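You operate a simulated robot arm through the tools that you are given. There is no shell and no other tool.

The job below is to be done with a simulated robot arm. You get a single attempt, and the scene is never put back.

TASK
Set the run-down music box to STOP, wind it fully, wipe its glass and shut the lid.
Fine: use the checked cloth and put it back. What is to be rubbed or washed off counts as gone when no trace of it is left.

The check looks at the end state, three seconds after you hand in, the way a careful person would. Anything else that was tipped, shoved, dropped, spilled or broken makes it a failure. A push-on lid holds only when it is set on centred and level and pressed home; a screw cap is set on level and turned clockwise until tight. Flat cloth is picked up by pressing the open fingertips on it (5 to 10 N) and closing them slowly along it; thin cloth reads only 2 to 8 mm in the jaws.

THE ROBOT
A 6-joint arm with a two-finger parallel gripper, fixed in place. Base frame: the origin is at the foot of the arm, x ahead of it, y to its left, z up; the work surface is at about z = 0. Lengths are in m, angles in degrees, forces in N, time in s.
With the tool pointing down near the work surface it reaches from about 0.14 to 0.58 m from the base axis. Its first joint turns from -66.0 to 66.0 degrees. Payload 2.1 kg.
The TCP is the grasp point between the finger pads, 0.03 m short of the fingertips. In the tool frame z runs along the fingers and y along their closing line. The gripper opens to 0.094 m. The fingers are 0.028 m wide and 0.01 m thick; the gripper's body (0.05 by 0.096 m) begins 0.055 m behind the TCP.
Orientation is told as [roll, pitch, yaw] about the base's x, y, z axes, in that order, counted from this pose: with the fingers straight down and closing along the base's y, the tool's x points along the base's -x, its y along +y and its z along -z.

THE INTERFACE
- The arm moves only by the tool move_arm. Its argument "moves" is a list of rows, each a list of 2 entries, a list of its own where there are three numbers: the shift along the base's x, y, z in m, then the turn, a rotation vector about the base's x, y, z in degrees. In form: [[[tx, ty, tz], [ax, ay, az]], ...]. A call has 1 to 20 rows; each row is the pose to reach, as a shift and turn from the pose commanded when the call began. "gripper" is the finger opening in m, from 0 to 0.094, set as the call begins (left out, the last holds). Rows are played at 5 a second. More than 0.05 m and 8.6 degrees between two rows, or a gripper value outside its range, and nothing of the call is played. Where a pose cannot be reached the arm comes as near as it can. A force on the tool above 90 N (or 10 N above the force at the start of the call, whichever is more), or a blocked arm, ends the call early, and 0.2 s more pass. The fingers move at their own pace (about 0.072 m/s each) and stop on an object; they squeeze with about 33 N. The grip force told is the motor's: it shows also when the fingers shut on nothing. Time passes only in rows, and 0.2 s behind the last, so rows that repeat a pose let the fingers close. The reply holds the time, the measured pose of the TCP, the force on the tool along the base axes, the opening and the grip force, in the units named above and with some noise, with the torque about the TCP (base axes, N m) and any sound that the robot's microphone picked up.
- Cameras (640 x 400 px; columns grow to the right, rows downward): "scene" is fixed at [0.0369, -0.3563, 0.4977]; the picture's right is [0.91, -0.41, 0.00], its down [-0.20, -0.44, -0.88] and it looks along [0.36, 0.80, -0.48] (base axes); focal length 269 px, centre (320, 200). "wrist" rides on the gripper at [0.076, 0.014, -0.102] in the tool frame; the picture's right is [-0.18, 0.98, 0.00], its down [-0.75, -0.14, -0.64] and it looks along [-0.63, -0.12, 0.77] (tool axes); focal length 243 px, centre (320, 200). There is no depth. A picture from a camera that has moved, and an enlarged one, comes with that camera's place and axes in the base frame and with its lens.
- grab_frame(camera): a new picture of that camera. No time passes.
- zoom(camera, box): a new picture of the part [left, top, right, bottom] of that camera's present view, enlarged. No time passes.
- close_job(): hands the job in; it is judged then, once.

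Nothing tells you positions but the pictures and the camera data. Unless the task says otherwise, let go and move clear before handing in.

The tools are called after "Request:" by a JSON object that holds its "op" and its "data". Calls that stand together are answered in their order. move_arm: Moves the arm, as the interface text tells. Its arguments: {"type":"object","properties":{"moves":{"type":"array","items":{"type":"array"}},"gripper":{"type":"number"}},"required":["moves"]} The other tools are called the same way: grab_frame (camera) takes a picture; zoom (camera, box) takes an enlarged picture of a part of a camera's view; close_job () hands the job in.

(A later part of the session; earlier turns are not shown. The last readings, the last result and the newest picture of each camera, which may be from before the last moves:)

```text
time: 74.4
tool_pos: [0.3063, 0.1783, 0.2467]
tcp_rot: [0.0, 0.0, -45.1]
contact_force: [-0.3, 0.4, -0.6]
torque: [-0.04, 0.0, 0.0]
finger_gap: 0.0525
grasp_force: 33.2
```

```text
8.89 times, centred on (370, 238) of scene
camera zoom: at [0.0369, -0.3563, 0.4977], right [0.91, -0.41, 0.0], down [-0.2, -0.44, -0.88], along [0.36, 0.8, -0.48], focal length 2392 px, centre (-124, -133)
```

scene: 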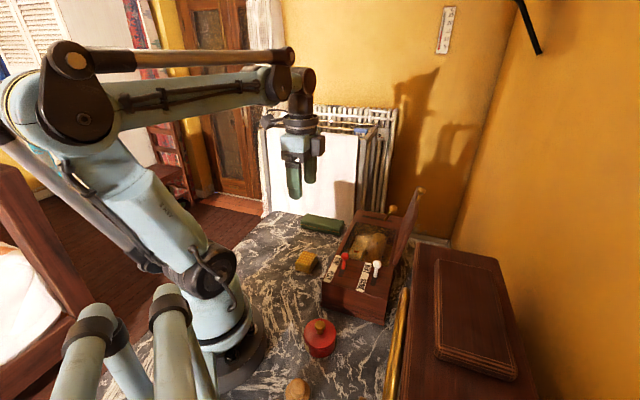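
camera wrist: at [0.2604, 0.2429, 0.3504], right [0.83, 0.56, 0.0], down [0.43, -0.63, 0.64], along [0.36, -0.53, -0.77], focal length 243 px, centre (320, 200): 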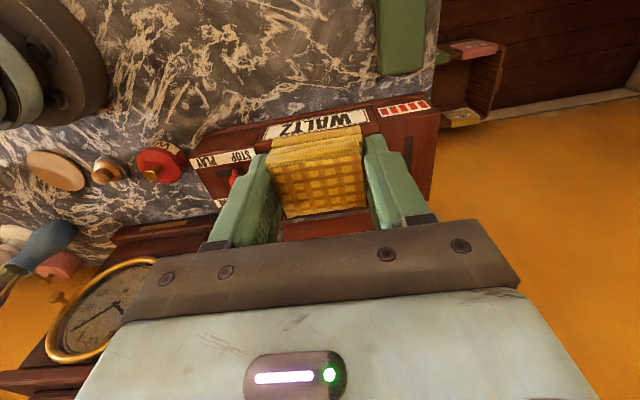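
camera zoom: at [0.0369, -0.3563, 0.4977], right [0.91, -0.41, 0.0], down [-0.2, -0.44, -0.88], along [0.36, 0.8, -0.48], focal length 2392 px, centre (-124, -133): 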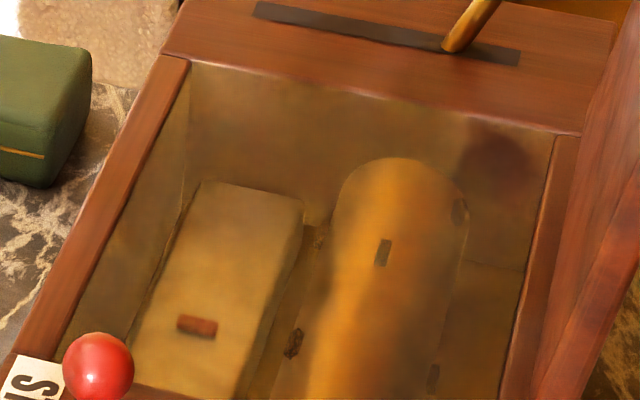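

That move was refused because one step was too long, so nothing moved. I'm repeating it with shorter steps.

Request:
{"op": "move_arm", "data": {"moves": [[[0.0, 0.0, 0.04], [0, 0, 0]], [[0.01, -0.015, 0.075], [0, 0, 0]], [[0.025, -0.035, 0.08], [0, 0, 0]], [[0.04, -0.058, 0.08], [0, 0, 0]], [[0.055, -0.08, 0.08], [0, 0, 0]], [[0.055, -0.08, 0.08], [0, 0, 0]]]}}

Request:
{"op": "grab_frame", "data": {"camera": "wrist"}}

Request:
{"op": "zoom", "data": {"camera": "wrist", "box": [230, 20, 420, 140]}}

```text
time: 75.8
tool_pos: [0.361, 0.0993, 0.3265]
tcp_rot: [0.0, 0.0, -45.0]
contact_force: [0.2, 0.1, -0.5]
torque: [0.01, 0.02, 0.03]
finger_gap: 0.0526
grasp_force: 33.0
```

```text
taken
camera wrist: at [0.316, 0.1629, 0.4297], right [0.82, 0.57, 0.0], down [0.43, -0.63, 0.64], along [0.36, -0.53, -0.77], focal length 243 px, centre (320, 200)
```

wrist: 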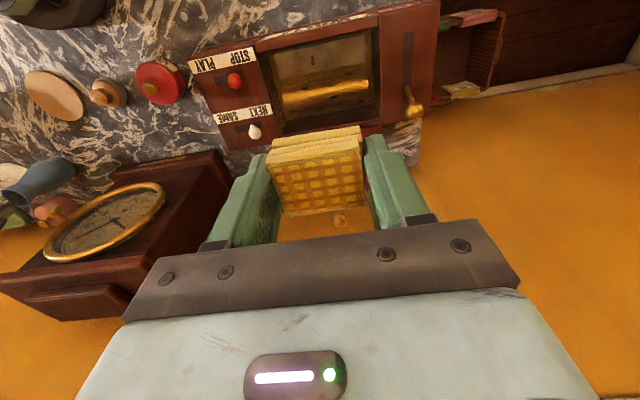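

```text
3.33 times, centred on (325, 80) of wrist
camera zoom: at [0.316, 0.1629, 0.4297], right [0.82, 0.57, 0.0], down [0.43, -0.63, 0.64], along [0.36, -0.53, -0.77], focal length 809 px, centre (303, 600)
```

zoom: 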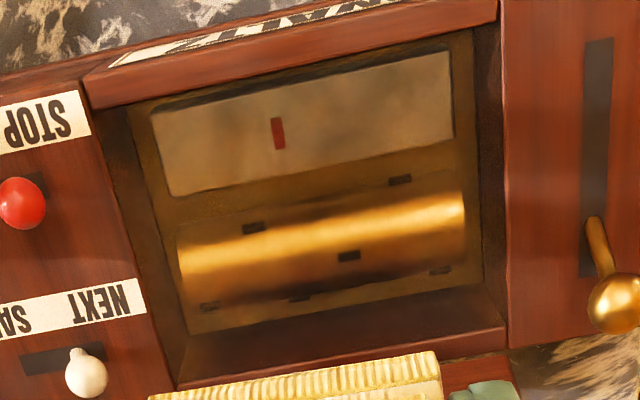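

The glass looks clean from here too. One closer zoom to be sure no trace remains.

Request:
{"op": "zoom", "data": {"camera": "wrist", "box": [265, 30, 385, 130]}}

Request:
{"op": "zoom", "data": {"camera": "scene", "box": [345, 225, 393, 261]}}

```text
4.00 times, centred on (325, 80) of wrist
camera zoom: at [0.316, 0.1629, 0.4297], right [0.82, 0.57, 0.0], down [0.43, -0.63, 0.64], along [0.36, -0.53, -0.77], focal length 970 px, centre (300, 680)
```

zoom: 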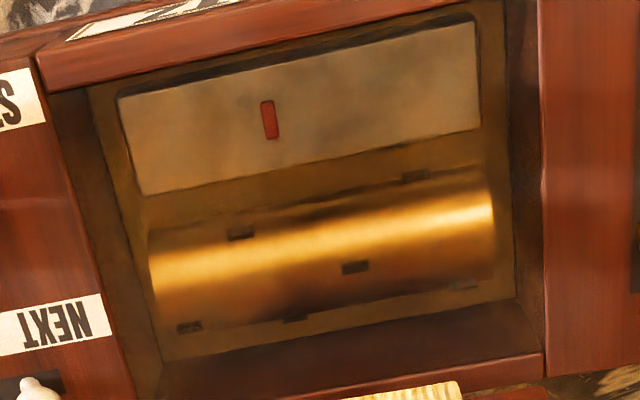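

```text
11.11 times, centred on (369, 243) of scene
camera zoom: at [0.0369, -0.3563, 0.4977], right [0.91, -0.41, 0.0], down [-0.2, -0.44, -0.88], along [0.36, 0.8, -0.48], focal length 2990 px, centre (-224, -278)
```

zoom: 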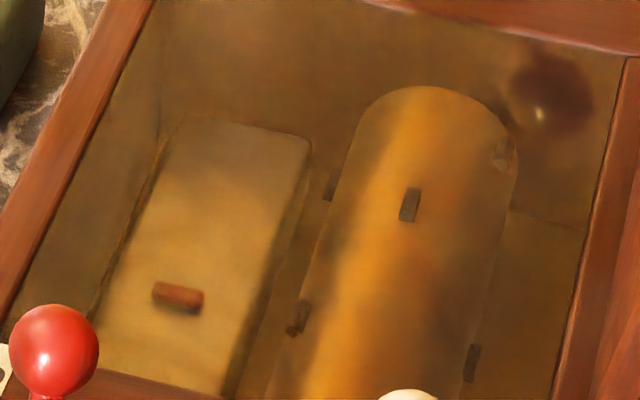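

The powdery smudge is gone; the dark spot with a glint at the back right is the winder knob's reflection. I'll go a bit lower for one closer inspection before putting the cloth away.

Request:
{"op": "move_arm", "data": {"moves": [[[0.004, -0.004, -0.03], [0, 0, 0]], [[0.008, -0.008, -0.06], [0, 0, 0]], [[0.012, -0.012, -0.09], [0, 0, 0]], [[0.012, -0.012, -0.09], [0, 0, 0]]]}}

Request:
{"op": "grab_frame", "data": {"camera": "wrist"}}

Request:
{"op": "zoom", "data": {"camera": "wrist", "box": [240, 0, 420, 130]}}

```text
time: 76.8
tool_pos: [0.3738, 0.0875, 0.2393]
tcp_rot: [0.0, 0.0, -45.1]
contact_force: [0.5, -0.7, -0.3]
torque: [0.0, 0.0, 0.01]
finger_gap: 0.053
grasp_force: 33.2
```

```text
taken
camera wrist: at [0.3292, 0.1522, 0.3423], right [0.83, 0.56, 0.0], down [0.43, -0.63, 0.64], along [0.36, -0.53, -0.77], focal length 243 px, centre (320, 200)
```

wrist: 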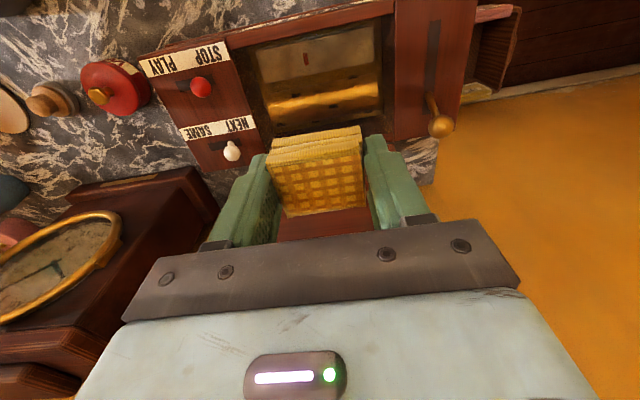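

```text
3.08 times, centred on (330, 65) of wrist
camera zoom: at [0.3292, 0.1522, 0.3423], right [0.83, 0.56, 0.0], down [0.43, -0.63, 0.64], along [0.36, -0.53, -0.77], focal length 746 px, centre (289, 615)
```

zoom: 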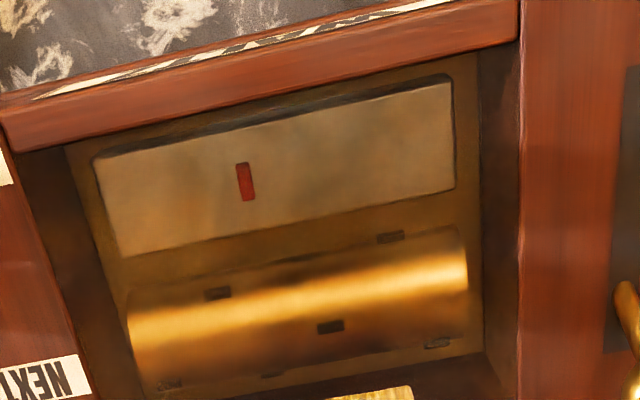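

The glass is clean from every angle. I'm carrying the cloth back to exactly where it lay.

Request:
{"op": "move_arm", "data": {"moves": [[[-0.03, 0.0127, 0], [0, 0, 0]], [[-0.06, 0.0254, 0], [0, 0, 0]], [[-0.09, 0.0381, 0], [0, 0, 0]], [[-0.12, 0.0508, 0], [0, 0, 0]], [[-0.1487, 0.0635, 0], [0, 0, 0]], [[-0.1487, 0.0635, -0.04], [0, 0, 0]], [[-0.1487, 0.0635, -0.08], [0, 0, 0]], [[-0.1487, 0.0635, -0.12], [0, 0, 0]], [[-0.1487, 0.0635, -0.15], [0, 0, 0]], [[-0.1487, 0.0635, -0.175], [0, 0, 0]], [[-0.1487, 0.0635, -0.19], [0, 0, 0]], [[-0.1487, 0.0635, -0.19], [0, 0, 0]]]}}

Request:
{"op": "grab_frame", "data": {"camera": "wrist"}}

```text
time: 79.4
tool_pos: [0.2236, 0.1508, 0.0455]
tcp_rot: [0.1, 0.1, -45.0]
contact_force: [0.1, -0.2, -0.8]
torque: [-0.02, -0.01, 0.0]
finger_gap: 0.0527
grasp_force: 32.9
```

```text
taken
camera wrist: at [0.1791, 0.2148, 0.1494], right [0.83, 0.56, 0.0], down [0.43, -0.63, 0.64], along [0.36, -0.53, -0.77], focal length 243 px, centre (320, 200)
```

wrist: 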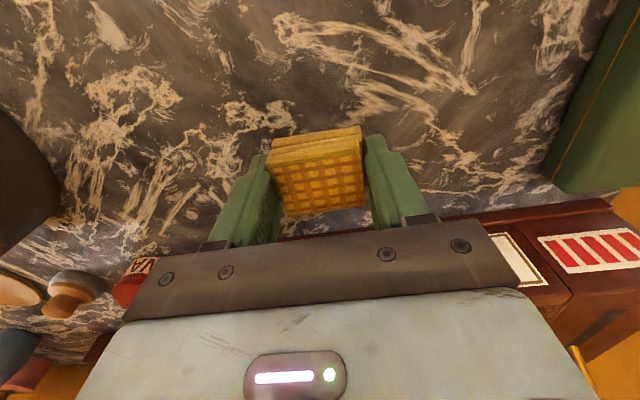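

The cloth is about 1 cm above its spot. I'm lowering the rest slowly until it touches.

Request:
{"op": "move_arm", "data": {"moves": [[[0, 0, -0.004], [0, 0, 0]], [[0, 0, -0.008], [0, 0, 0]], [[0, 0, -0.01], [0, 0, 0]], [[0, 0, -0.011], [0, 0, 0]], [[0, 0, -0.0115], [0, 0, 0]]]}}

```text
time: 80.6
tool_pos: [0.2226, 0.1491, 0.0367]
tcp_rot: [0.0, 0.0, -45.1]
contact_force: [0.5, -0.3, -0.3]
torque: [-0.02, -0.04, 0.01]
finger_gap: 0.0527
grasp_force: 32.8
```

No contact yet; lowering another millimetre.

Request:
{"op": "move_arm", "data": {"moves": [[[0, 0, -0.0005], [0, 0, 0]], [[0, 0, -0.001], [0, 0, 0]], [[0, 0, -0.001], [0, 0, 0]]]}}

```text
time: 81.4
tool_pos: [0.2228, 0.1497, 0.0334]
tcp_rot: [0.1, 0.0, -45.1]
contact_force: [0.8, 0.4, -0.4]
torque: [0.01, -0.04, 0.01]
finger_gap: 0.0525
grasp_force: 32.9
```

Request:
{"op": "move_arm", "data": {"moves": [[[0, 0, -0.0005], [0, 0, 0]], [[0, 0, -0.001], [0, 0, 0]], [[0, 0, -0.001], [0, 0, 0]]]}}

Request:
{"op": "zoom", "data": {"camera": "scene", "box": [270, 220, 350, 290]}}

```text
time: 82.2
tool_pos: [0.2253, 0.1485, 0.0345]
tcp_rot: [0.1, 0.0, -45.1]
contact_force: [-0.7, -0.1, -0.3]
torque: [0.03, 0.0, 0.02]
finger_gap: 0.0526
grasp_force: 33.2
```

```text
5.71 times, centred on (310, 255) of scene
camera zoom: at [0.0369, -0.3563, 0.4977], right [0.91, -0.41, 0.0], down [-0.2, -0.44, -0.88], along [0.36, 0.8, -0.48], focal length 1538 px, centre (377, -114)
```

zoom: 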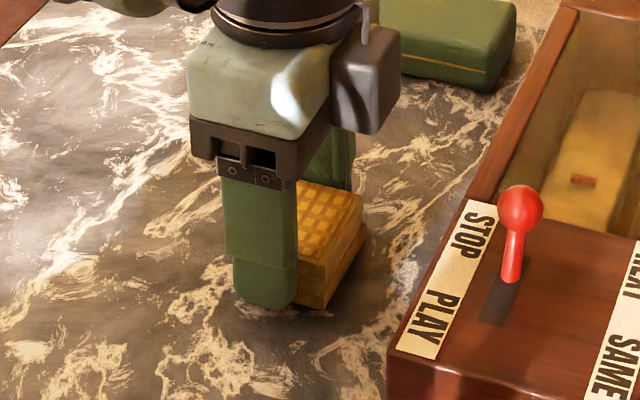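

Request:
{"op": "move_arm", "data": {"moves": [[[0, 0, -0.0006], [0, 0, 0]], [[0, 0, -0.0012], [0, 0, 0]], [[0, 0, -0.0012], [0, 0, 0]]]}}

```text
time: 83.0
tool_pos: [0.224, 0.1489, 0.0326]
tcp_rot: [0.0, -0.1, -45.0]
contact_force: [1.2, -1.0, 37.0]
torque: [-0.02, -0.09, -0.02]
finger_gap: 0.0526
grasp_force: 33.2
```

It is firmly on the table now. I'm easing up slightly, opening the fingers and rising straight up.

Request:
{"op": "move_arm", "data": {"moves": [[[0, 0, 0.001], [0, 0, 0]], [[0, 0, 0.001], [0, 0, 0]]]}}

Request:
{"op": "move_arm", "data": {"moves": [[[0, 0, 0], [0, 0, 0]], [[0, 0, 0], [0, 0, 0]], [[0, 0, 0.005], [0, 0, 0]], [[0, 0, 0.03], [0, 0, 0]], [[0, 0, 0.07], [0, 0, 0]], [[0, 0, 0.11], [0, 0, 0]], [[0, 0, 0.15], [0, 0, 0]], [[0, 0, 0.19], [0, 0, 0]], [[0, 0, 0.215], [0, 0, 0]], [[0, 0, 0.215], [0, 0, 0]]], "gripper": 0.072}}

Request:
{"op": "grab_frame", "data": {"camera": "wrist"}}

Request:
{"op": "zoom", "data": {"camera": "scene", "box": [270, 200, 430, 300]}}

```text
time: 83.6
tool_pos: [0.2252, 0.149, 0.0346]
tcp_rot: [0.0, 0.0, -45.0]
contact_force: [0.0, 0.5, 0.3]
torque: [-0.01, 0.01, 0.0]
finger_gap: 0.0527
grasp_force: 32.5
```

```text
time: 85.8
tool_pos: [0.2204, 0.1484, 0.2501]
tcp_rot: [0.0, -0.1, -45.0]
contact_force: [0.5, 0.3, -0.4]
torque: [0.04, 0.02, 0.0]
finger_gap: 0.072
grasp_force: 0.0
```

```text
taken
camera wrist: at [0.1766, 0.2118, 0.3526], right [0.83, 0.56, 0.0], down [0.43, -0.63, 0.64], along [0.36, -0.53, -0.77], focal length 243 px, centre (320, 200)
```

wrist: 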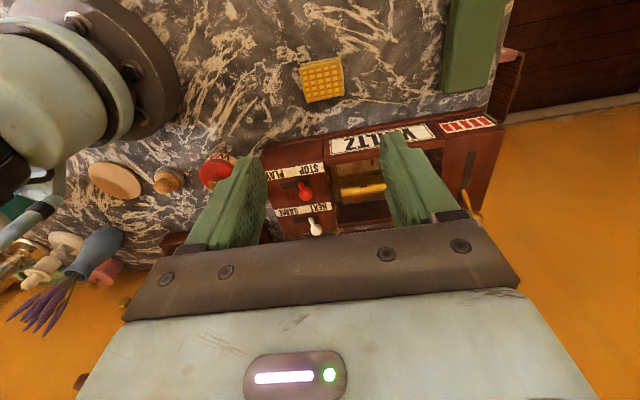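

```text
4.00 times, centred on (350, 250) of scene
camera zoom: at [0.0369, -0.3563, 0.4977], right [0.91, -0.41, 0.0], down [-0.2, -0.44, -0.88], along [0.36, 0.8, -0.48], focal length 1076 px, centre (200, 0)
```

zoom: 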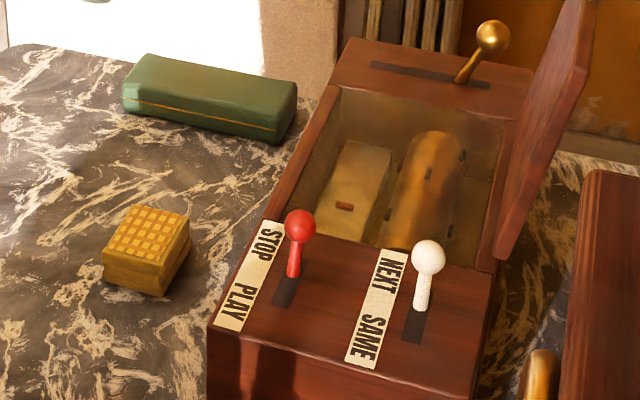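

The cloth is back in its place and the glass is clear. Last is the lid: I'll turn to yaw +45, keep the fingers partly open, and hover over the lid's knob so the fingers can straddle it and guide the lid down gently.

Request:
{"op": "move_arm", "data": {"moves": [[[0, 0, 0.04], [0, 0, 7.5]], [[0, 0, 0.08], [0, 0, 15]], [[0.01, -0.006, 0.11], [0, 0, 22.5]], [[0.03, -0.018, 0.12], [0, 0, 30]], [[0.055, -0.032, 0.12], [0, 0, 37.5]], [[0.08, -0.046, 0.12], [0, 0, 45]], [[0.105, -0.06, 0.12], [0, 0, 52.5]], [[0.13, -0.075, 0.12], [0, 0, 60]], [[0.155, -0.09, 0.12], [0, 0, 67.5]], [[0.18, -0.104, 0.12], [0, 0, 75]], [[0.205, -0.118, 0.12], [0, 0, 82.5]], [[0.2205, -0.128, 0.12], [0, 0, 90]], [[0.2205, -0.128, 0.12], [0, 0, 90]]], "gripper": 0.05}}

Request:
{"op": "grab_frame", "data": {"camera": "wrist"}}

Request:
{"op": "grab_frame", "data": {"camera": "scene"}}

```text
time: 88.6
tool_pos: [0.4427, 0.0209, 0.3688]
tcp_rot: [0.0, -0.1, 45.0]
contact_force: [-0.3, -0.3, 0.2]
torque: [-0.01, -0.01, 0.0]
finger_gap: 0.05
grasp_force: 0.1
```

```text
taken
camera wrist: at [0.3787, -0.0231, 0.4716], right [-0.57, 0.82, 0.0], down [0.63, 0.43, 0.64], along [0.53, 0.36, -0.77], focal length 243 px, centre (320, 200)
```

wrist: 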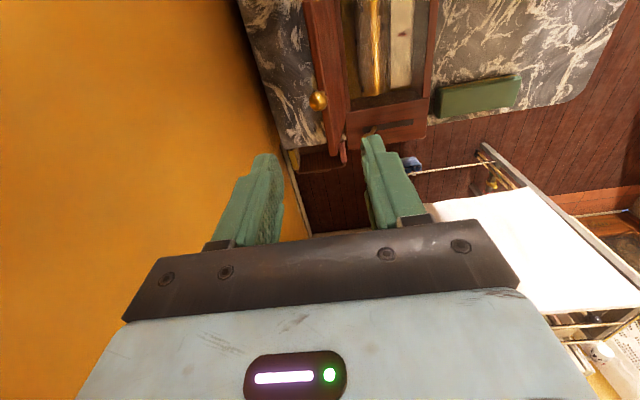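

```text
taken
```

scene: 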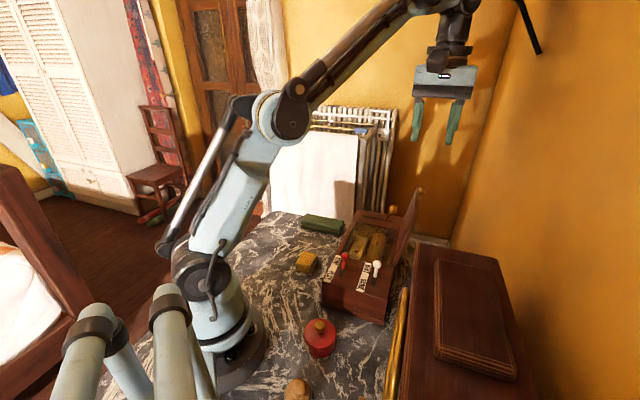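

Request:
{"op": "zoom", "data": {"camera": "wrist", "box": [270, 50, 390, 170]}}

Request:
{"op": "zoom", "data": {"camera": "scene", "box": [380, 170, 440, 280]}}

```text
3.33 times, centred on (330, 110) of wrist
camera zoom: at [0.3787, -0.0231, 0.4716], right [-0.57, 0.82, 0.0], down [0.63, 0.43, 0.64], along [0.53, 0.36, -0.77], focal length 809 px, centre (287, 500)
```

zoom: 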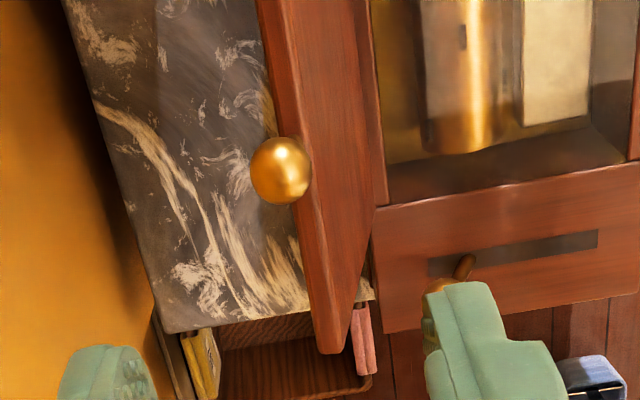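

```text
3.64 times, centred on (410, 225) of scene
camera zoom: at [0.0369, -0.3563, 0.4977], right [0.91, -0.41, 0.0], down [-0.2, -0.44, -0.88], along [0.36, 0.8, -0.48], focal length 978 px, centre (-7, 109)
```

zoom: 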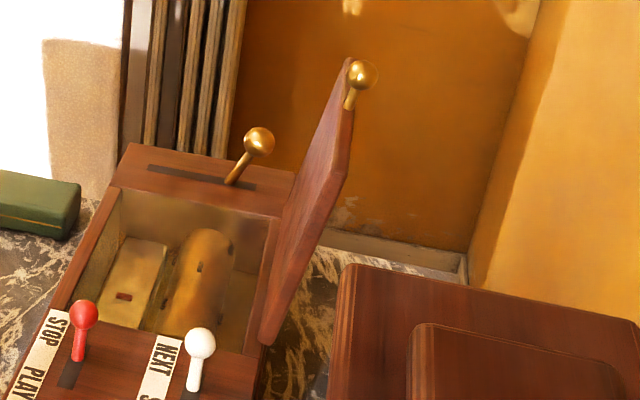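

The knob is at about (0.441, 0.018, 0.236), pointing along the lid's free edge. I'm descending so the fingers straddle it, one on each side.

Request:
{"op": "move_arm", "data": {"moves": [[[-0.0015, -0.0025, -0.035], [0, 0, 0]], [[-0.0015, -0.0025, -0.07], [0, 0, 0]], [[-0.0015, -0.0025, -0.1], [0, 0, 0]], [[-0.0015, -0.0025, -0.119], [0, 0, 0]], [[-0.0015, -0.0025, -0.119], [0, 0, 0]]]}}

Request:
{"op": "grab_frame", "data": {"camera": "wrist"}}

Request:
{"op": "zoom", "data": {"camera": "scene", "box": [340, 130, 480, 280]}}

```text
time: 89.8
tool_pos: [0.4442, 0.0205, 0.25]
tcp_rot: [0.0, 0.0, 45.0]
contact_force: [-0.5, -0.6, -0.3]
torque: [-0.03, 0.02, -0.03]
finger_gap: 0.0499
grasp_force: 0.0
```

```text
taken
camera wrist: at [0.3793, -0.0221, 0.3519], right [-0.57, 0.82, 0.0], down [0.63, 0.43, 0.64], along [0.53, 0.36, -0.77], focal length 243 px, centre (320, 200)
```

wrist: 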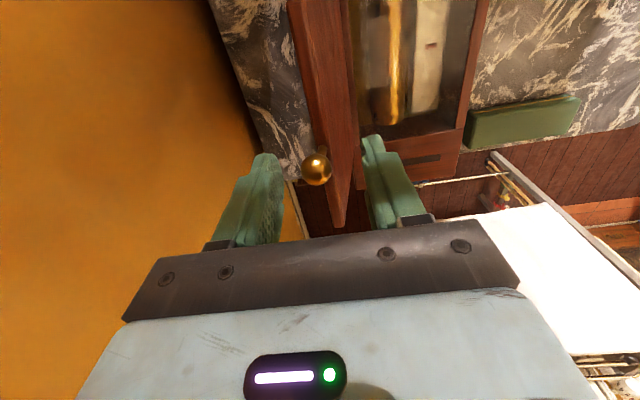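

```text
2.67 times, centred on (410, 205) of scene
camera zoom: at [0.0369, -0.3563, 0.4977], right [0.91, -0.41, 0.0], down [-0.2, -0.44, -0.88], along [0.36, 0.8, -0.48], focal length 718 px, centre (80, 187)
```

zoom: 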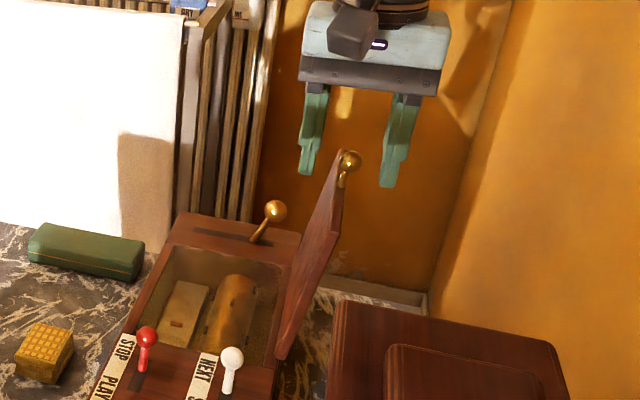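

The knob is centred between the fingers. I'll narrow them and start pulling the lid upright and over, in small steps.

Request:
{"op": "move_arm", "data": {"moves": [[[0, 0, 0], [0, 0, 0]], [[-0.004, 0.004, 0], [0, 0, 0]], [[-0.009, 0.009, 0.001], [0, 0, 0]], [[-0.014, 0.014, 0.002], [0, 0, 0]], [[-0.019, 0.019, 0.003], [0, 0, 0]], [[-0.024, 0.024, 0.003], [0, 0, 0]], [[-0.024, 0.024, 0.003], [0, 0, 0]]], "gripper": 0.034}}

Request:
{"op": "grab_frame", "data": {"camera": "wrist"}}

Request:
{"op": "zoom", "data": {"camera": "scene", "box": [340, 130, 480, 280]}}

```text
time: 91.4
tool_pos: [0.42, 0.0425, 0.2545]
tcp_rot: [0.0, -0.1, 45.0]
contact_force: [-0.7, 0.3, -0.9]
torque: [-0.02, 0.0, 0.0]
finger_gap: 0.0341
grasp_force: 0.1
```

```text
taken
camera wrist: at [0.3545, -0.0004, 0.3557], right [-0.56, 0.83, 0.0], down [0.63, 0.43, 0.64], along [0.53, 0.36, -0.77], focal length 243 px, centre (320, 200)
```

wrist: 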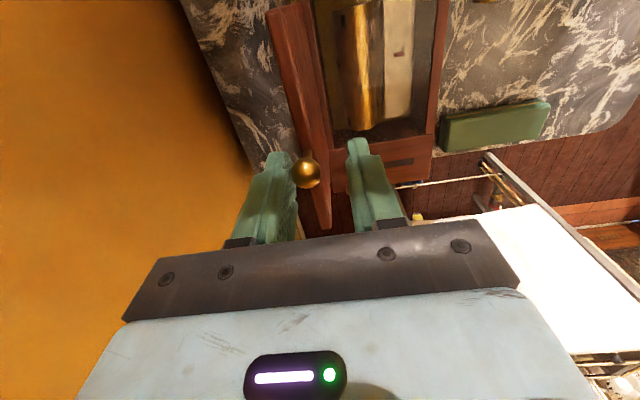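

```text
2.67 times, centred on (410, 205) of scene
camera zoom: at [0.0369, -0.3563, 0.4977], right [0.91, -0.41, 0.0], down [-0.2, -0.44, -0.88], along [0.36, 0.8, -0.48], focal length 718 px, centre (80, 187)
```

zoom: 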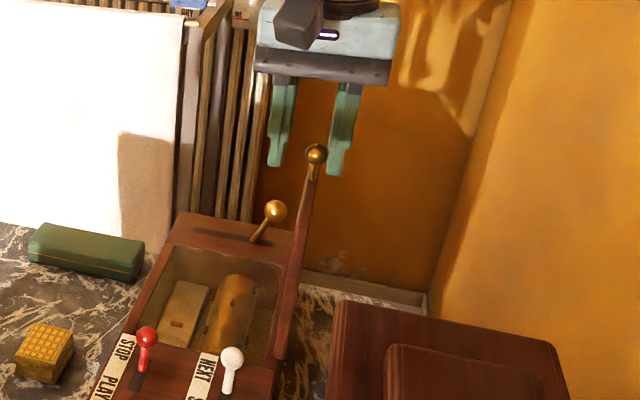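

The lid follows easily and is now nearly upright. I'm continuing until it tips over and rests against the left finger.

Request:
{"op": "move_arm", "data": {"moves": [[[-0.004, 0.004, 0], [0, 0, 0]], [[-0.008, 0.008, 0], [0, 0, 0]], [[-0.012, 0.012, 0], [0, 0, 0]], [[-0.016, 0.016, 0], [0, 0, 0]], [[-0.02, 0.02, -0.001], [0, 0, 0]], [[-0.02, 0.02, -0.001], [0, 0, 0]]]}}

Request:
{"op": "grab_frame", "data": {"camera": "wrist"}}

Request:
{"op": "zoom", "data": {"camera": "scene", "box": [340, 130, 480, 280]}}

```text
time: 92.8
tool_pos: [0.3981, 0.0633, 0.2523]
tcp_rot: [0.1, 0.0, 45.0]
contact_force: [-0.3, -0.2, 0.6]
torque: [0.03, 0.0, -0.01]
finger_gap: 0.0341
grasp_force: 0.0
```

```text
taken
camera wrist: at [0.3335, 0.0193, 0.3548], right [-0.56, 0.83, 0.0], down [0.63, 0.43, 0.64], along [0.53, 0.36, -0.77], focal length 243 px, centre (320, 200)
```

wrist: 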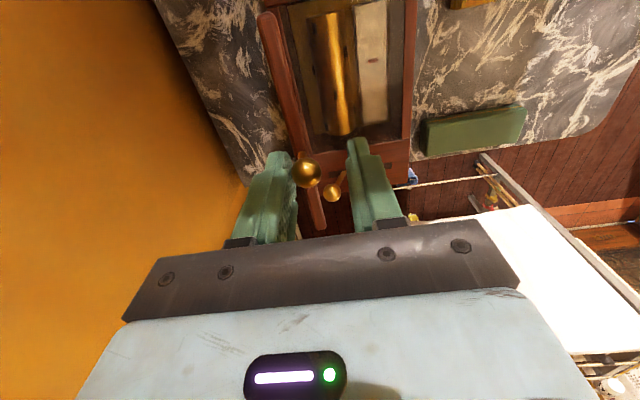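

```text
2.67 times, centred on (410, 205) of scene
camera zoom: at [0.0369, -0.3563, 0.4977], right [0.91, -0.41, 0.0], down [-0.2, -0.44, -0.88], along [0.36, 0.8, -0.48], focal length 718 px, centre (80, 187)
```

zoom: 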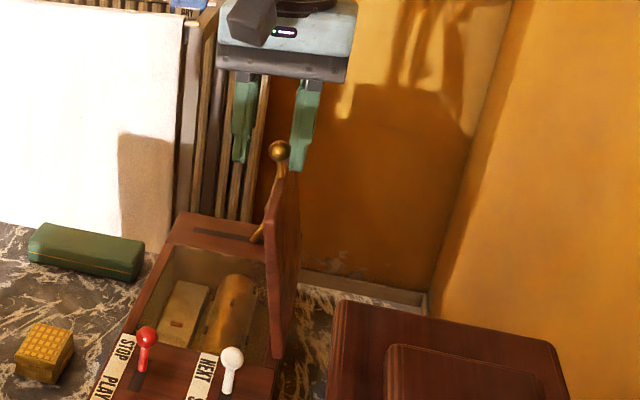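

The hinge has enough friction to hold the lid where I leave it. I'll keep pushing along the lid's arc, with the left finger as a guard against it falling.

Request:
{"op": "move_arm", "data": {"moves": [[[-0.0054, 0.0054, 0.001], [0, 0, 0]], [[-0.0097, 0.0097, 0.0], [0, 0, 0]], [[-0.014, 0.014, -0.001], [0, 0, 0]], [[-0.0182, 0.0182, -0.0028], [0, 0, 0]], [[-0.0224, 0.0224, -0.0045], [0, 0, 0]], [[-0.0265, 0.0265, -0.0067], [0, 0, 0]], [[-0.0306, 0.0306, -0.0089], [0, 0, 0]], [[-0.0306, 0.0306, -0.0089], [0, 0, 0]]]}}

Request:
{"op": "grab_frame", "data": {"camera": "wrist"}}

Request:
{"op": "zoom", "data": {"camera": "scene", "box": [310, 130, 450, 280]}}

```text
time: 94.6
tool_pos: [0.3682, 0.095, 0.2418]
tcp_rot: [0.0, 0.0, 45.0]
contact_force: [-0.4, -0.4, 0.3]
torque: [0.01, -0.05, -0.02]
finger_gap: 0.0341
grasp_force: 0.3
```

```text
taken
camera wrist: at [0.3036, 0.0509, 0.3449], right [-0.56, 0.83, 0.0], down [0.63, 0.43, 0.64], along [0.53, 0.36, -0.77], focal length 243 px, centre (320, 200)
```

wrist: 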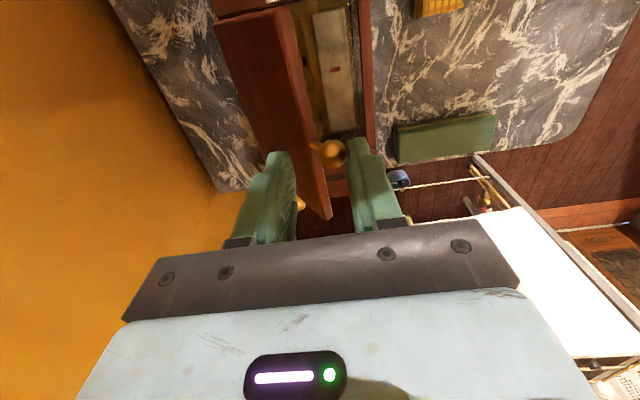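

```text
2.67 times, centred on (380, 205) of scene
camera zoom: at [0.0369, -0.3563, 0.4977], right [0.91, -0.41, 0.0], down [-0.2, -0.44, -0.88], along [0.36, 0.8, -0.48], focal length 718 px, centre (160, 187)
```

zoom: 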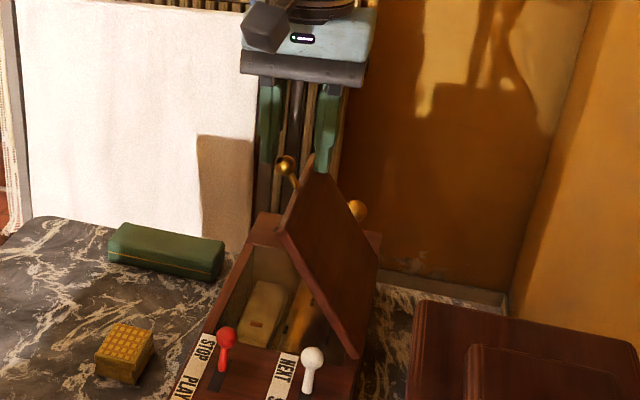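

The lid tipped over and its knob now rests against the left finger, as planned, at about 58°. I'll lower the fingertips a little for a better hold, then widen the fingers while shifting right so the right finger stays clear of the lid.

Request:
{"op": "move_arm", "data": {"moves": [[[0, 0, -0.004], [0, 0, 0]], [[0, 0, -0.008], [0, 0, 0]]]}}

Request:
{"op": "move_arm", "data": {"moves": [[[0.0085, -0.0085, 0], [0, 0, 0]], [[0.0163, -0.0163, 0], [0, 0, 0]], [[0.0163, -0.0163, 0], [0, 0, 0]]], "gripper": 0.08}}

Request:
{"op": "grab_frame", "data": {"camera": "wrist"}}

Request:
{"op": "zoom", "data": {"camera": "scene", "box": [310, 130, 450, 280]}}

```text
time: 95.2
tool_pos: [0.3686, 0.094, 0.2343]
tcp_rot: [-0.1, 0.0, 45.0]
contact_force: [0.5, 1.5, -0.1]
torque: [0.02, 0.03, 0.01]
finger_gap: 0.0344
grasp_force: 0.3
```

```text
time: 96.0
tool_pos: [0.3869, 0.0781, 0.2346]
tcp_rot: [-0.2, 0.0, 45.0]
contact_force: [-0.2, 0.4, 0.8]
torque: [-0.01, 0.07, 0.01]
finger_gap: 0.0804
grasp_force: 0.2
```

```text
taken
camera wrist: at [0.3211, 0.0343, 0.3377], right [-0.56, 0.83, 0.0], down [0.63, 0.43, 0.64], along [0.53, 0.36, -0.77], focal length 243 px, centre (320, 200)
```

wrist: 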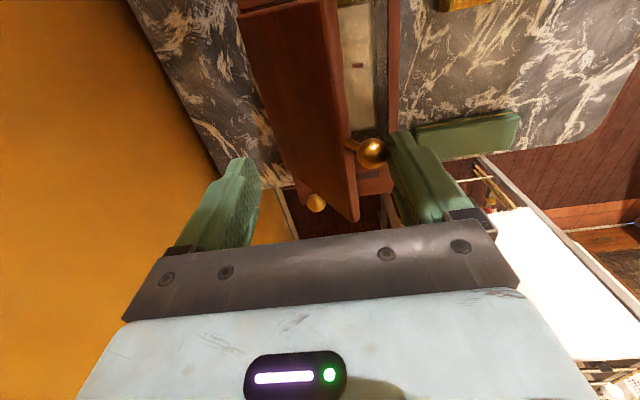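

```text
2.67 times, centred on (380, 205) of scene
camera zoom: at [0.0369, -0.3563, 0.4977], right [0.91, -0.41, 0.0], down [-0.2, -0.44, -0.88], along [0.36, 0.8, -0.48], focal length 718 px, centre (160, 187)
```

zoom: 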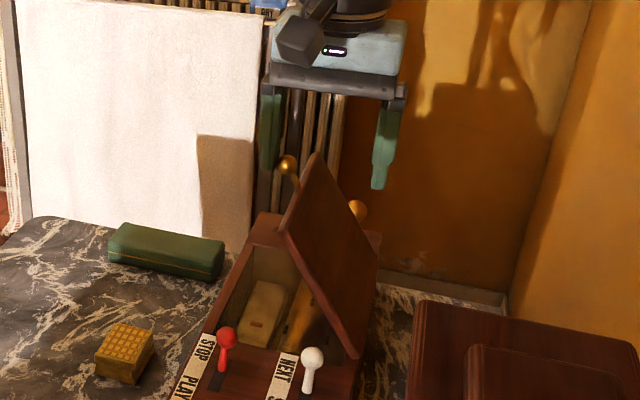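

The lid holds steady against the left finger. I'm lowering it along its arc in small steps to about 45°.

Request:
{"op": "move_arm", "data": {"moves": [[[-0.0035, 0.0035, -0.003], [0, 0, 0]], [[-0.0069, 0.0069, -0.0058], [0, 0, 0]], [[-0.0107, 0.0107, -0.01], [0, 0, 0]], [[-0.0146, 0.0146, -0.0141], [0, 0, 0]], [[-0.0181, 0.0181, -0.0187], [0, 0, 0]], [[-0.0216, 0.0216, -0.0233], [0, 0, 0]], [[-0.0216, 0.0216, -0.0233], [0, 0, 0]]]}}

Request:
{"op": "grab_frame", "data": {"camera": "wrist"}}

Request:
{"op": "zoom", "data": {"camera": "scene", "box": [310, 130, 450, 280]}}

```text
time: 97.6
tool_pos: [0.364, 0.0991, 0.2114]
tcp_rot: [0.0, 0.0, 45.0]
contact_force: [-0.3, 0.4, -0.4]
torque: [0.02, 0.02, -0.04]
finger_gap: 0.0803
grasp_force: 0.3
```

```text
taken
camera wrist: at [0.2987, 0.0553, 0.3152], right [-0.57, 0.82, 0.0], down [0.63, 0.43, 0.64], along [0.53, 0.36, -0.77], focal length 243 px, centre (320, 200)
```

wrist: 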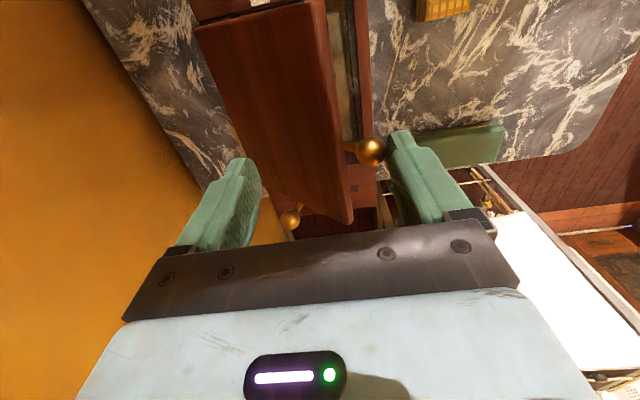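

```text
2.67 times, centred on (380, 205) of scene
camera zoom: at [0.0369, -0.3563, 0.4977], right [0.91, -0.41, 0.0], down [-0.2, -0.44, -0.88], along [0.36, 0.8, -0.48], focal length 718 px, centre (160, 187)
```

zoom: 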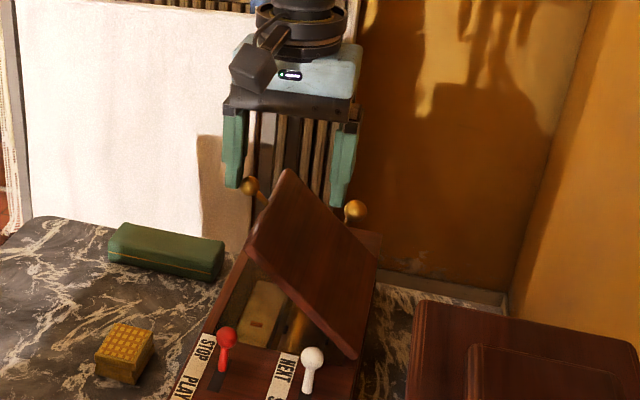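

The lid follows down smoothly to about 45°. I'm continuing to about 30°.

Request:
{"op": "move_arm", "data": {"moves": [[[-0.0032, 0.0032, -0.005], [0, 0, 0]], [[-0.0062, 0.0062, -0.0101], [0, 0, 0]], [[-0.0092, 0.0092, -0.0154], [0, 0, 0]], [[-0.0121, 0.0121, -0.0209], [0, 0, 0]], [[-0.0147, 0.0147, -0.0266], [0, 0, 0]], [[-0.0173, 0.0173, -0.0324], [0, 0, 0]], [[-0.0173, 0.0173, -0.0324], [0, 0, 0]]]}}

Request:
{"op": "grab_frame", "data": {"camera": "wrist"}}

Request:
{"op": "zoom", "data": {"camera": "scene", "box": [310, 130, 450, 280]}}

```text
time: 99.2
tool_pos: [0.3455, 0.1153, 0.18]
tcp_rot: [-0.1, 0.0, 45.0]
contact_force: [-0.6, 0.7, -0.6]
torque: [0.0, -0.02, -0.04]
finger_gap: 0.08
grasp_force: 0.1
```

```text
taken
camera wrist: at [0.2813, 0.073, 0.2829], right [-0.57, 0.83, 0.0], down [0.63, 0.43, 0.64], along [0.53, 0.36, -0.77], focal length 243 px, centre (320, 200)
```

wrist: 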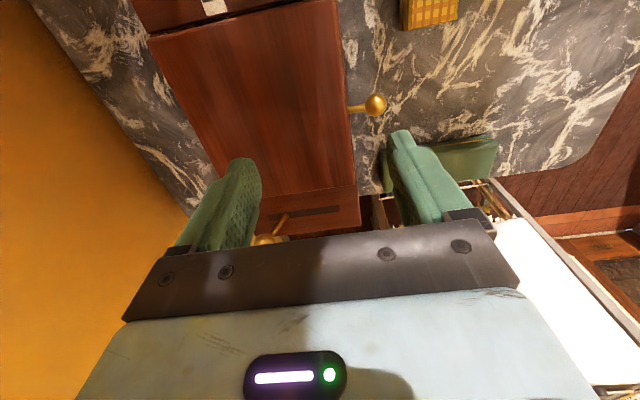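

```text
2.67 times, centred on (380, 205) of scene
camera zoom: at [0.0369, -0.3563, 0.4977], right [0.91, -0.41, 0.0], down [-0.2, -0.44, -0.88], along [0.36, 0.8, -0.48], focal length 718 px, centre (160, 187)
```

zoom: 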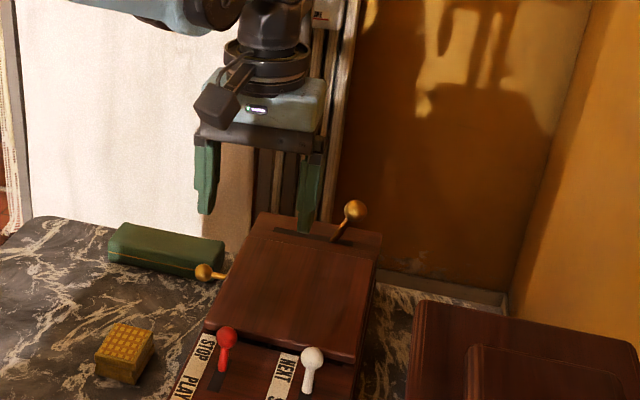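

The lid slipped off the finger and has settled shut. I'll rise clear and check that it lies flat and fully closed.

Request:
{"op": "move_arm", "data": {"moves": [[[0, 0, 0.03], [0, 0, 0]], [[0, 0, 0.07], [0, 0, 0]], [[-0.01, -0.005, 0.11], [0, 0, 0]], [[-0.03, -0.02, 0.15], [0, 0, 0]], [[-0.05, -0.03, 0.18], [0, 0, 0]], [[-0.05, -0.03, 0.18], [0, 0, 0]]], "gripper": 0.0}}

Request:
{"op": "grab_frame", "data": {"camera": "wrist"}}

Request:
{"op": "zoom", "data": {"camera": "scene", "box": [310, 190, 430, 310]}}

Request:
{"op": "zoom", "data": {"camera": "scene", "box": [340, 200, 410, 260]}}

```text
time: 100.6
tool_pos: [0.2961, 0.089, 0.3604]
tcp_rot: [0.1, 0.0, 45.0]
contact_force: [-0.3, 0.2, 0.9]
torque: [-0.01, 0.0, -0.01]
finger_gap: 0.0001
grasp_force: 32.8
```

```text
taken
camera wrist: at [0.2312, 0.045, 0.4637], right [-0.56, 0.83, 0.0], down [0.63, 0.43, 0.64], along [0.53, 0.36, -0.77], focal length 243 px, centre (320, 200)
```

wrist: 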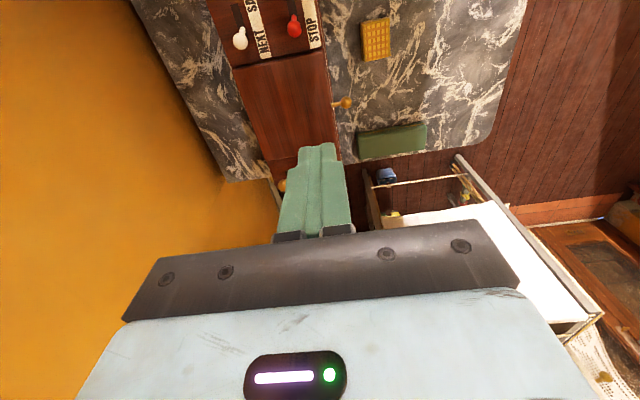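

```text
3.33 times, centred on (370, 250) of scene
camera zoom: at [0.0369, -0.3563, 0.4977], right [0.91, -0.41, 0.0], down [-0.2, -0.44, -0.88], along [0.36, 0.8, -0.48], focal length 897 px, centre (153, 33)
```

zoom: 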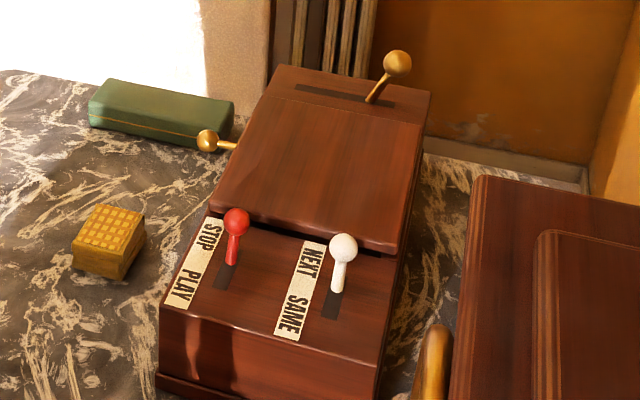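

```text
6.67 times, centred on (375, 230) of scene
camera zoom: at [0.0369, -0.3563, 0.4977], right [0.91, -0.41, 0.0], down [-0.2, -0.44, -0.88], along [0.36, 0.8, -0.48], focal length 1794 px, centre (-47, 0)
```

zoom: 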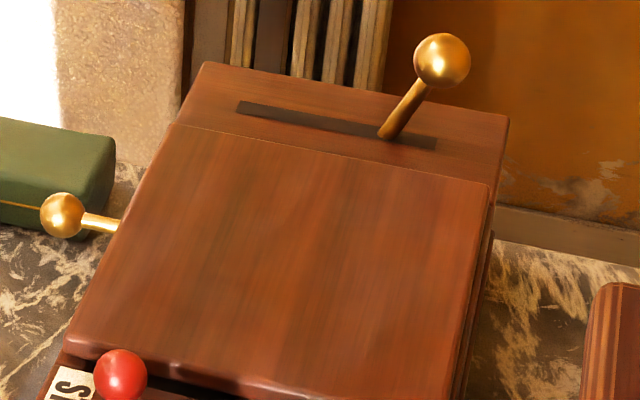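

The lid looks shut, but I want to see the dark line at its front edge more closely to be sure it is fully down.

Request:
{"op": "zoom", "data": {"camera": "scene", "box": [340, 235, 400, 275]}}

Request:
{"op": "zoom", "data": {"camera": "wrist", "box": [200, 0, 380, 200]}}

```text
10.00 times, centred on (370, 255) of scene
camera zoom: at [0.0369, -0.3563, 0.4977], right [0.91, -0.41, 0.0], down [-0.2, -0.44, -0.88], along [0.36, 0.8, -0.48], focal length 2691 px, centre (-180, -350)
```

zoom: 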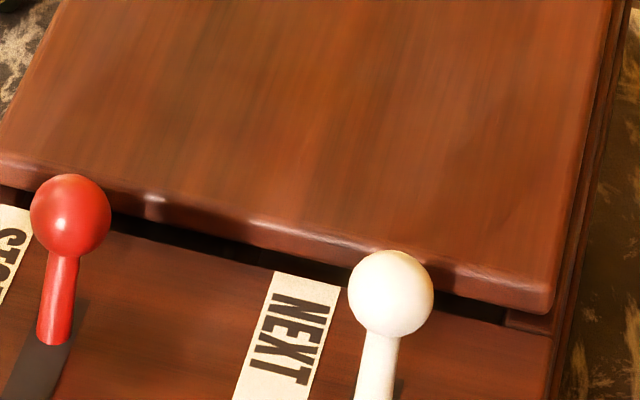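

```text
2.00 times, centred on (290, 100) of wrist
camera zoom: at [0.2312, 0.045, 0.4637], right [-0.56, 0.83, 0.0], down [0.63, 0.43, 0.64], along [0.53, 0.36, -0.77], focal length 485 px, centre (380, 400)
```

zoom: 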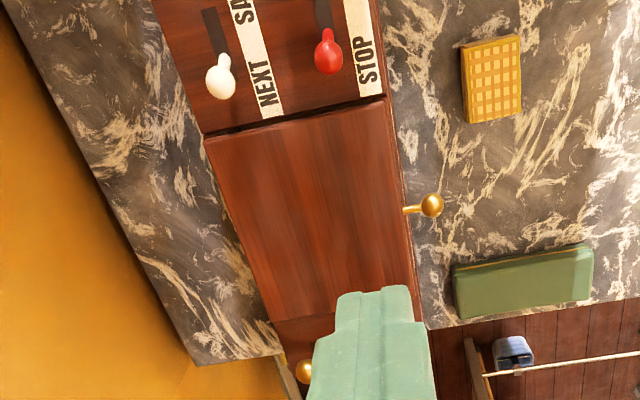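

The lid seems to lie on the rails with an even line along its front. I'm zooming in on its front left corner, which would show any gap if it were ajar.

Request:
{"op": "zoom", "data": {"camera": "scene", "box": [335, 235, 367, 255]}}

Request:
{"op": "move_arm", "data": {"moves": [[[-0.005, 0.008, -0.01], [0, 0, -7.5]], [[-0.01, 0.016, -0.02], [0, 0, -15]], [[-0.015, 0.024, -0.03], [0, 0, -22.5]], [[-0.02, 0.032, -0.04], [0, 0, -30]], [[-0.025, 0.04, -0.05], [0, 0, -37.5]], [[-0.03, 0.048, -0.06], [0, 0, -45]], [[-0.035, 0.056, -0.07], [0, 0, -52.5]], [[-0.04, 0.064, -0.08], [0, 0, -60]], [[-0.042, 0.072, -0.09], [0, 0, -67.5]], [[-0.044, 0.08, -0.1], [0, 0, -75]], [[-0.046, 0.088, -0.11], [0, 0, -82.5]], [[-0.046, 0.09, -0.12], [0, 0, -90]], [[-0.046, 0.09, -0.12], [0, 0, -90]]]}}

Request:
{"op": "grab_frame", "data": {"camera": "wrist"}}

```text
16.00 times, centred on (351, 245) of scene
camera zoom: at [0.0369, -0.3563, 0.4977], right [0.91, -0.41, 0.0], down [-0.2, -0.44, -0.88], along [0.36, 0.8, -0.48], focal length 4305 px, centre (-176, -520)
```

zoom: 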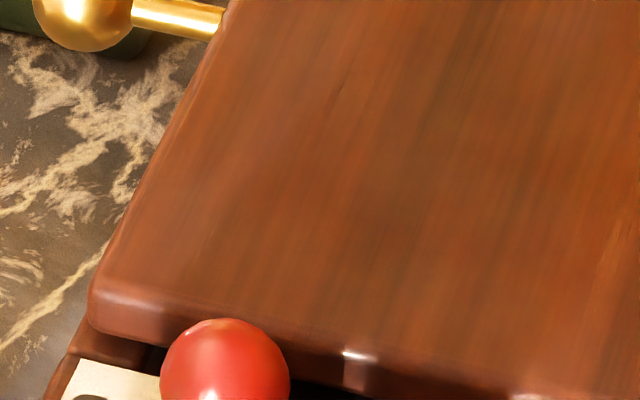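

```text
time: 103.4
tool_pos: [0.2495, 0.1765, 0.238]
tcp_rot: [0.1, 0.0, -45.0]
contact_force: [0.4, -0.4, -0.4]
torque: [0.02, 0.01, -0.01]
finger_gap: 0.0003
grasp_force: 33.2
```

```text
taken
camera wrist: at [0.2059, 0.2406, 0.3415], right [0.83, 0.56, 0.0], down [0.43, -0.63, 0.64], along [0.36, -0.53, -0.77], focal length 243 px, centre (320, 200)
```

wrist: 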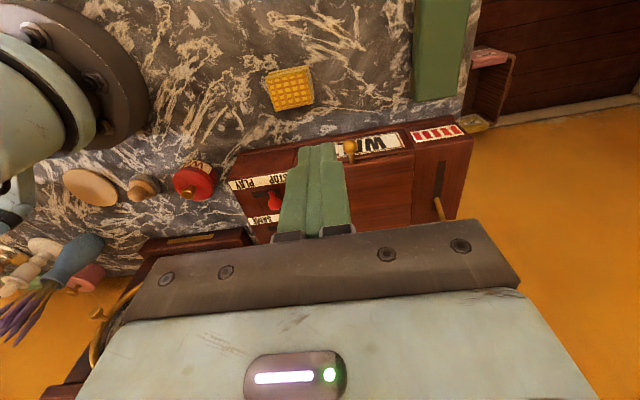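

I'll go lower on the left side of the box for a flatter view of the lid's free edge.

Request:
{"op": "zoom", "data": {"camera": "wrist", "box": [220, 110, 480, 240]}}

Request:
{"op": "move_arm", "data": {"moves": [[[-0.005, 0.01, -0.03], [0, 0, 0]], [[-0.01, 0.02, -0.06], [0, 0, 0]], [[-0.01, 0.035, -0.085], [0, 0, 0]], [[-0.01, 0.045, -0.1], [0, 0, 0]], [[-0.01, 0.045, -0.1], [0, 0, 0]]]}}

Request:
{"op": "grab_frame", "data": {"camera": "wrist"}}

Request:
{"op": "zoom", "data": {"camera": "wrist", "box": [300, 100, 500, 240]}}

```text
2.46 times, centred on (350, 175) of wrist
camera zoom: at [0.2059, 0.2406, 0.3415], right [0.83, 0.56, 0.0], down [0.43, -0.63, 0.64], along [0.36, -0.53, -0.77], focal length 597 px, centre (246, 262)
```

zoom: 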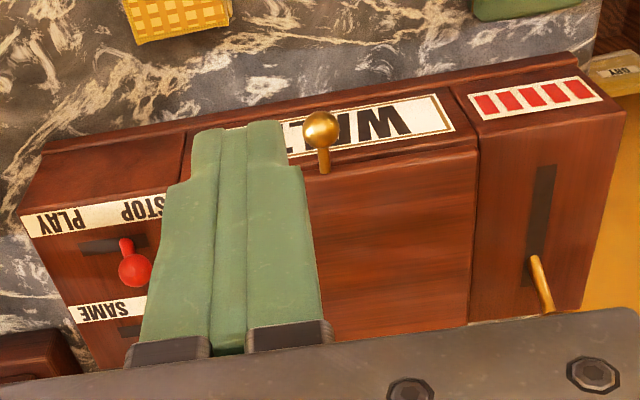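

```text
time: 104.6
tool_pos: [0.2382, 0.2227, 0.1384]
tcp_rot: [0.0, 0.0, -45.0]
contact_force: [0.4, 0.5, 0.5]
torque: [-0.01, 0.05, -0.04]
finger_gap: 0.0001
grasp_force: 32.9
```

```text
taken
camera wrist: at [0.1931, 0.2865, 0.2416], right [0.83, 0.56, 0.0], down [0.43, -0.63, 0.64], along [0.36, -0.53, -0.77], focal length 243 px, centre (320, 200)
```

wrist: 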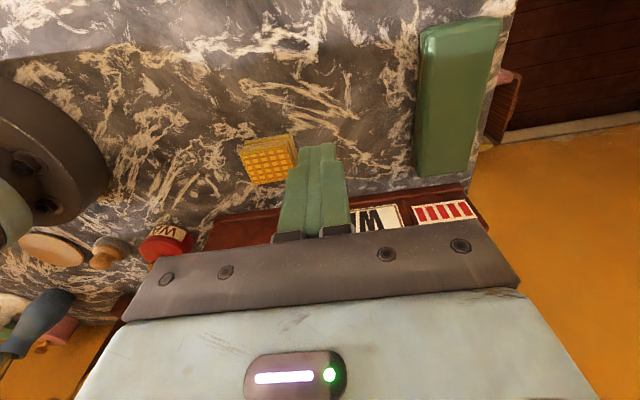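

```text
2.86 times, centred on (400, 170) of wrist
camera zoom: at [0.1931, 0.2865, 0.2416], right [0.83, 0.56, 0.0], down [0.43, -0.63, 0.64], along [0.36, -0.53, -0.77], focal length 693 px, centre (91, 286)
```

zoom: 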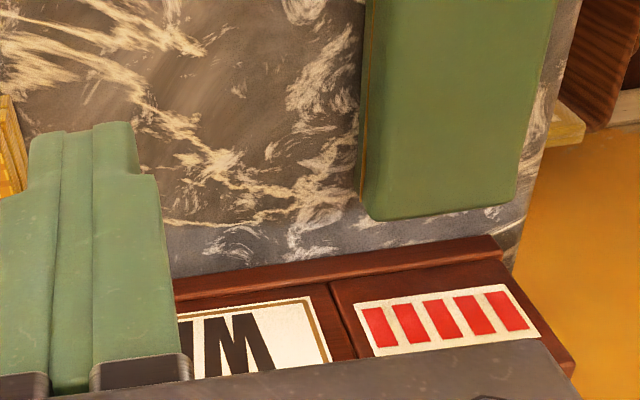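

The lid's back edge lies flush with the back panel along its whole width, so it is shut. I'll make one light press near its free edge to be certain it is fully seated.

Request:
{"op": "move_arm", "data": {"moves": [[[0, 0, 0.04], [0, 0, 0]], [[0.0, 0.0, 0.08], [0, 0, 0]], [[0.03, -0.03, 0.085], [0, 0, 0]], [[0.06, -0.06, 0.085], [0, 0, 0]], [[0.085, -0.09, 0.085], [0, 0, 0]], [[0.1016, -0.1089, 0.085], [0, 0, 0]], [[0.1016, -0.1089, 0.05], [0, 0, 0]], [[0.1016, -0.1089, 0.015], [0, 0, 0]], [[0.1016, -0.1089, 0.0], [0, 0, 0]], [[0.1016, -0.1089, 0.0], [0, 0, 0]]]}}

Request:
{"op": "zoom", "data": {"camera": "scene", "box": [310, 170, 430, 290]}}

```text
time: 106.8
tool_pos: [0.3444, 0.1116, 0.1381]
tcp_rot: [0.0, 0.0, -45.0]
contact_force: [0.0, 0.2, 0.6]
torque: [-0.02, 0.0, 0.0]
finger_gap: 0.0001
grasp_force: 33.2
```

```text
3.33 times, centred on (370, 230) of scene
camera zoom: at [0.0369, -0.3563, 0.4977], right [0.91, -0.41, 0.0], down [-0.2, -0.44, -0.88], along [0.36, 0.8, -0.48], focal length 897 px, centre (153, 100)
```

zoom: 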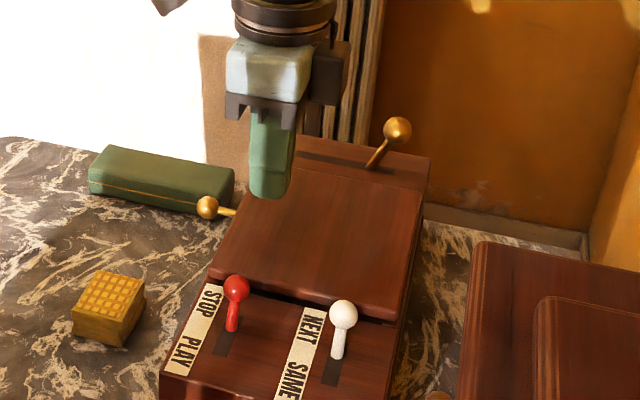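

The closed fingertips hover about 1 to 2 cm above the lid near its free edge. I'm lowering gently until a light touch.

Request:
{"op": "move_arm", "data": {"moves": [[[0, 0, -0.002], [0, 0, 0]], [[0, 0, -0.004], [0, 0, 0]], [[0, 0, -0.006], [0, 0, 0]], [[0, 0, -0.006], [0, 0, 0]]]}}

Request:
{"op": "move_arm", "data": {"moves": [[[0, 0, -0.001], [0, 0, 0]], [[0, 0, -0.002], [0, 0, 0]], [[0, 0, -0.002], [0, 0, 0]]]}}

```text
time: 107.8
tool_pos: [0.342, 0.1126, 0.132]
tcp_rot: [0.1, 0.0, -45.1]
contact_force: [-0.9, 0.3, 0.5]
torque: [0.0, 0.01, 0.0]
finger_gap: 0.0002
grasp_force: 32.8
```

```text
time: 108.6
tool_pos: [0.3432, 0.1119, 0.1312]
tcp_rot: [0.0, -0.1, -45.1]
contact_force: [0.1, 0.5, -0.6]
torque: [0.02, 0.02, -0.03]
finger_gap: 0.0
grasp_force: 32.4
```

No contact yet. I'm stepping down 1 mm at a time.

Request:
{"op": "move_arm", "data": {"moves": [[[0, 0, -0.001], [0, 0, 0]], [[0, 0, -0.002], [0, 0, 0]], [[0, 0, -0.002], [0, 0, 0]]]}}

Request:
{"op": "move_arm", "data": {"moves": [[[0, 0, -0.0007], [0, 0, 0]], [[0, 0, -0.0015], [0, 0, 0]], [[0, 0, -0.0015], [0, 0, 0]]]}}

```text
time: 109.4
tool_pos: [0.3437, 0.1129, 0.1287]
tcp_rot: [0.0, 0.0, -45.0]
contact_force: [-0.5, 1.0, 0.8]
torque: [0.01, 0.02, 0.01]
finger_gap: 0.0
grasp_force: 33.2
```

```text
time: 110.2
tool_pos: [0.3415, 0.1136, 0.1276]
tcp_rot: [0.0, 0.1, -44.9]
contact_force: [0.6, -0.3, -0.6]
torque: [-0.01, -0.01, 0.0]
finger_gap: 0.0
grasp_force: 33.1
```

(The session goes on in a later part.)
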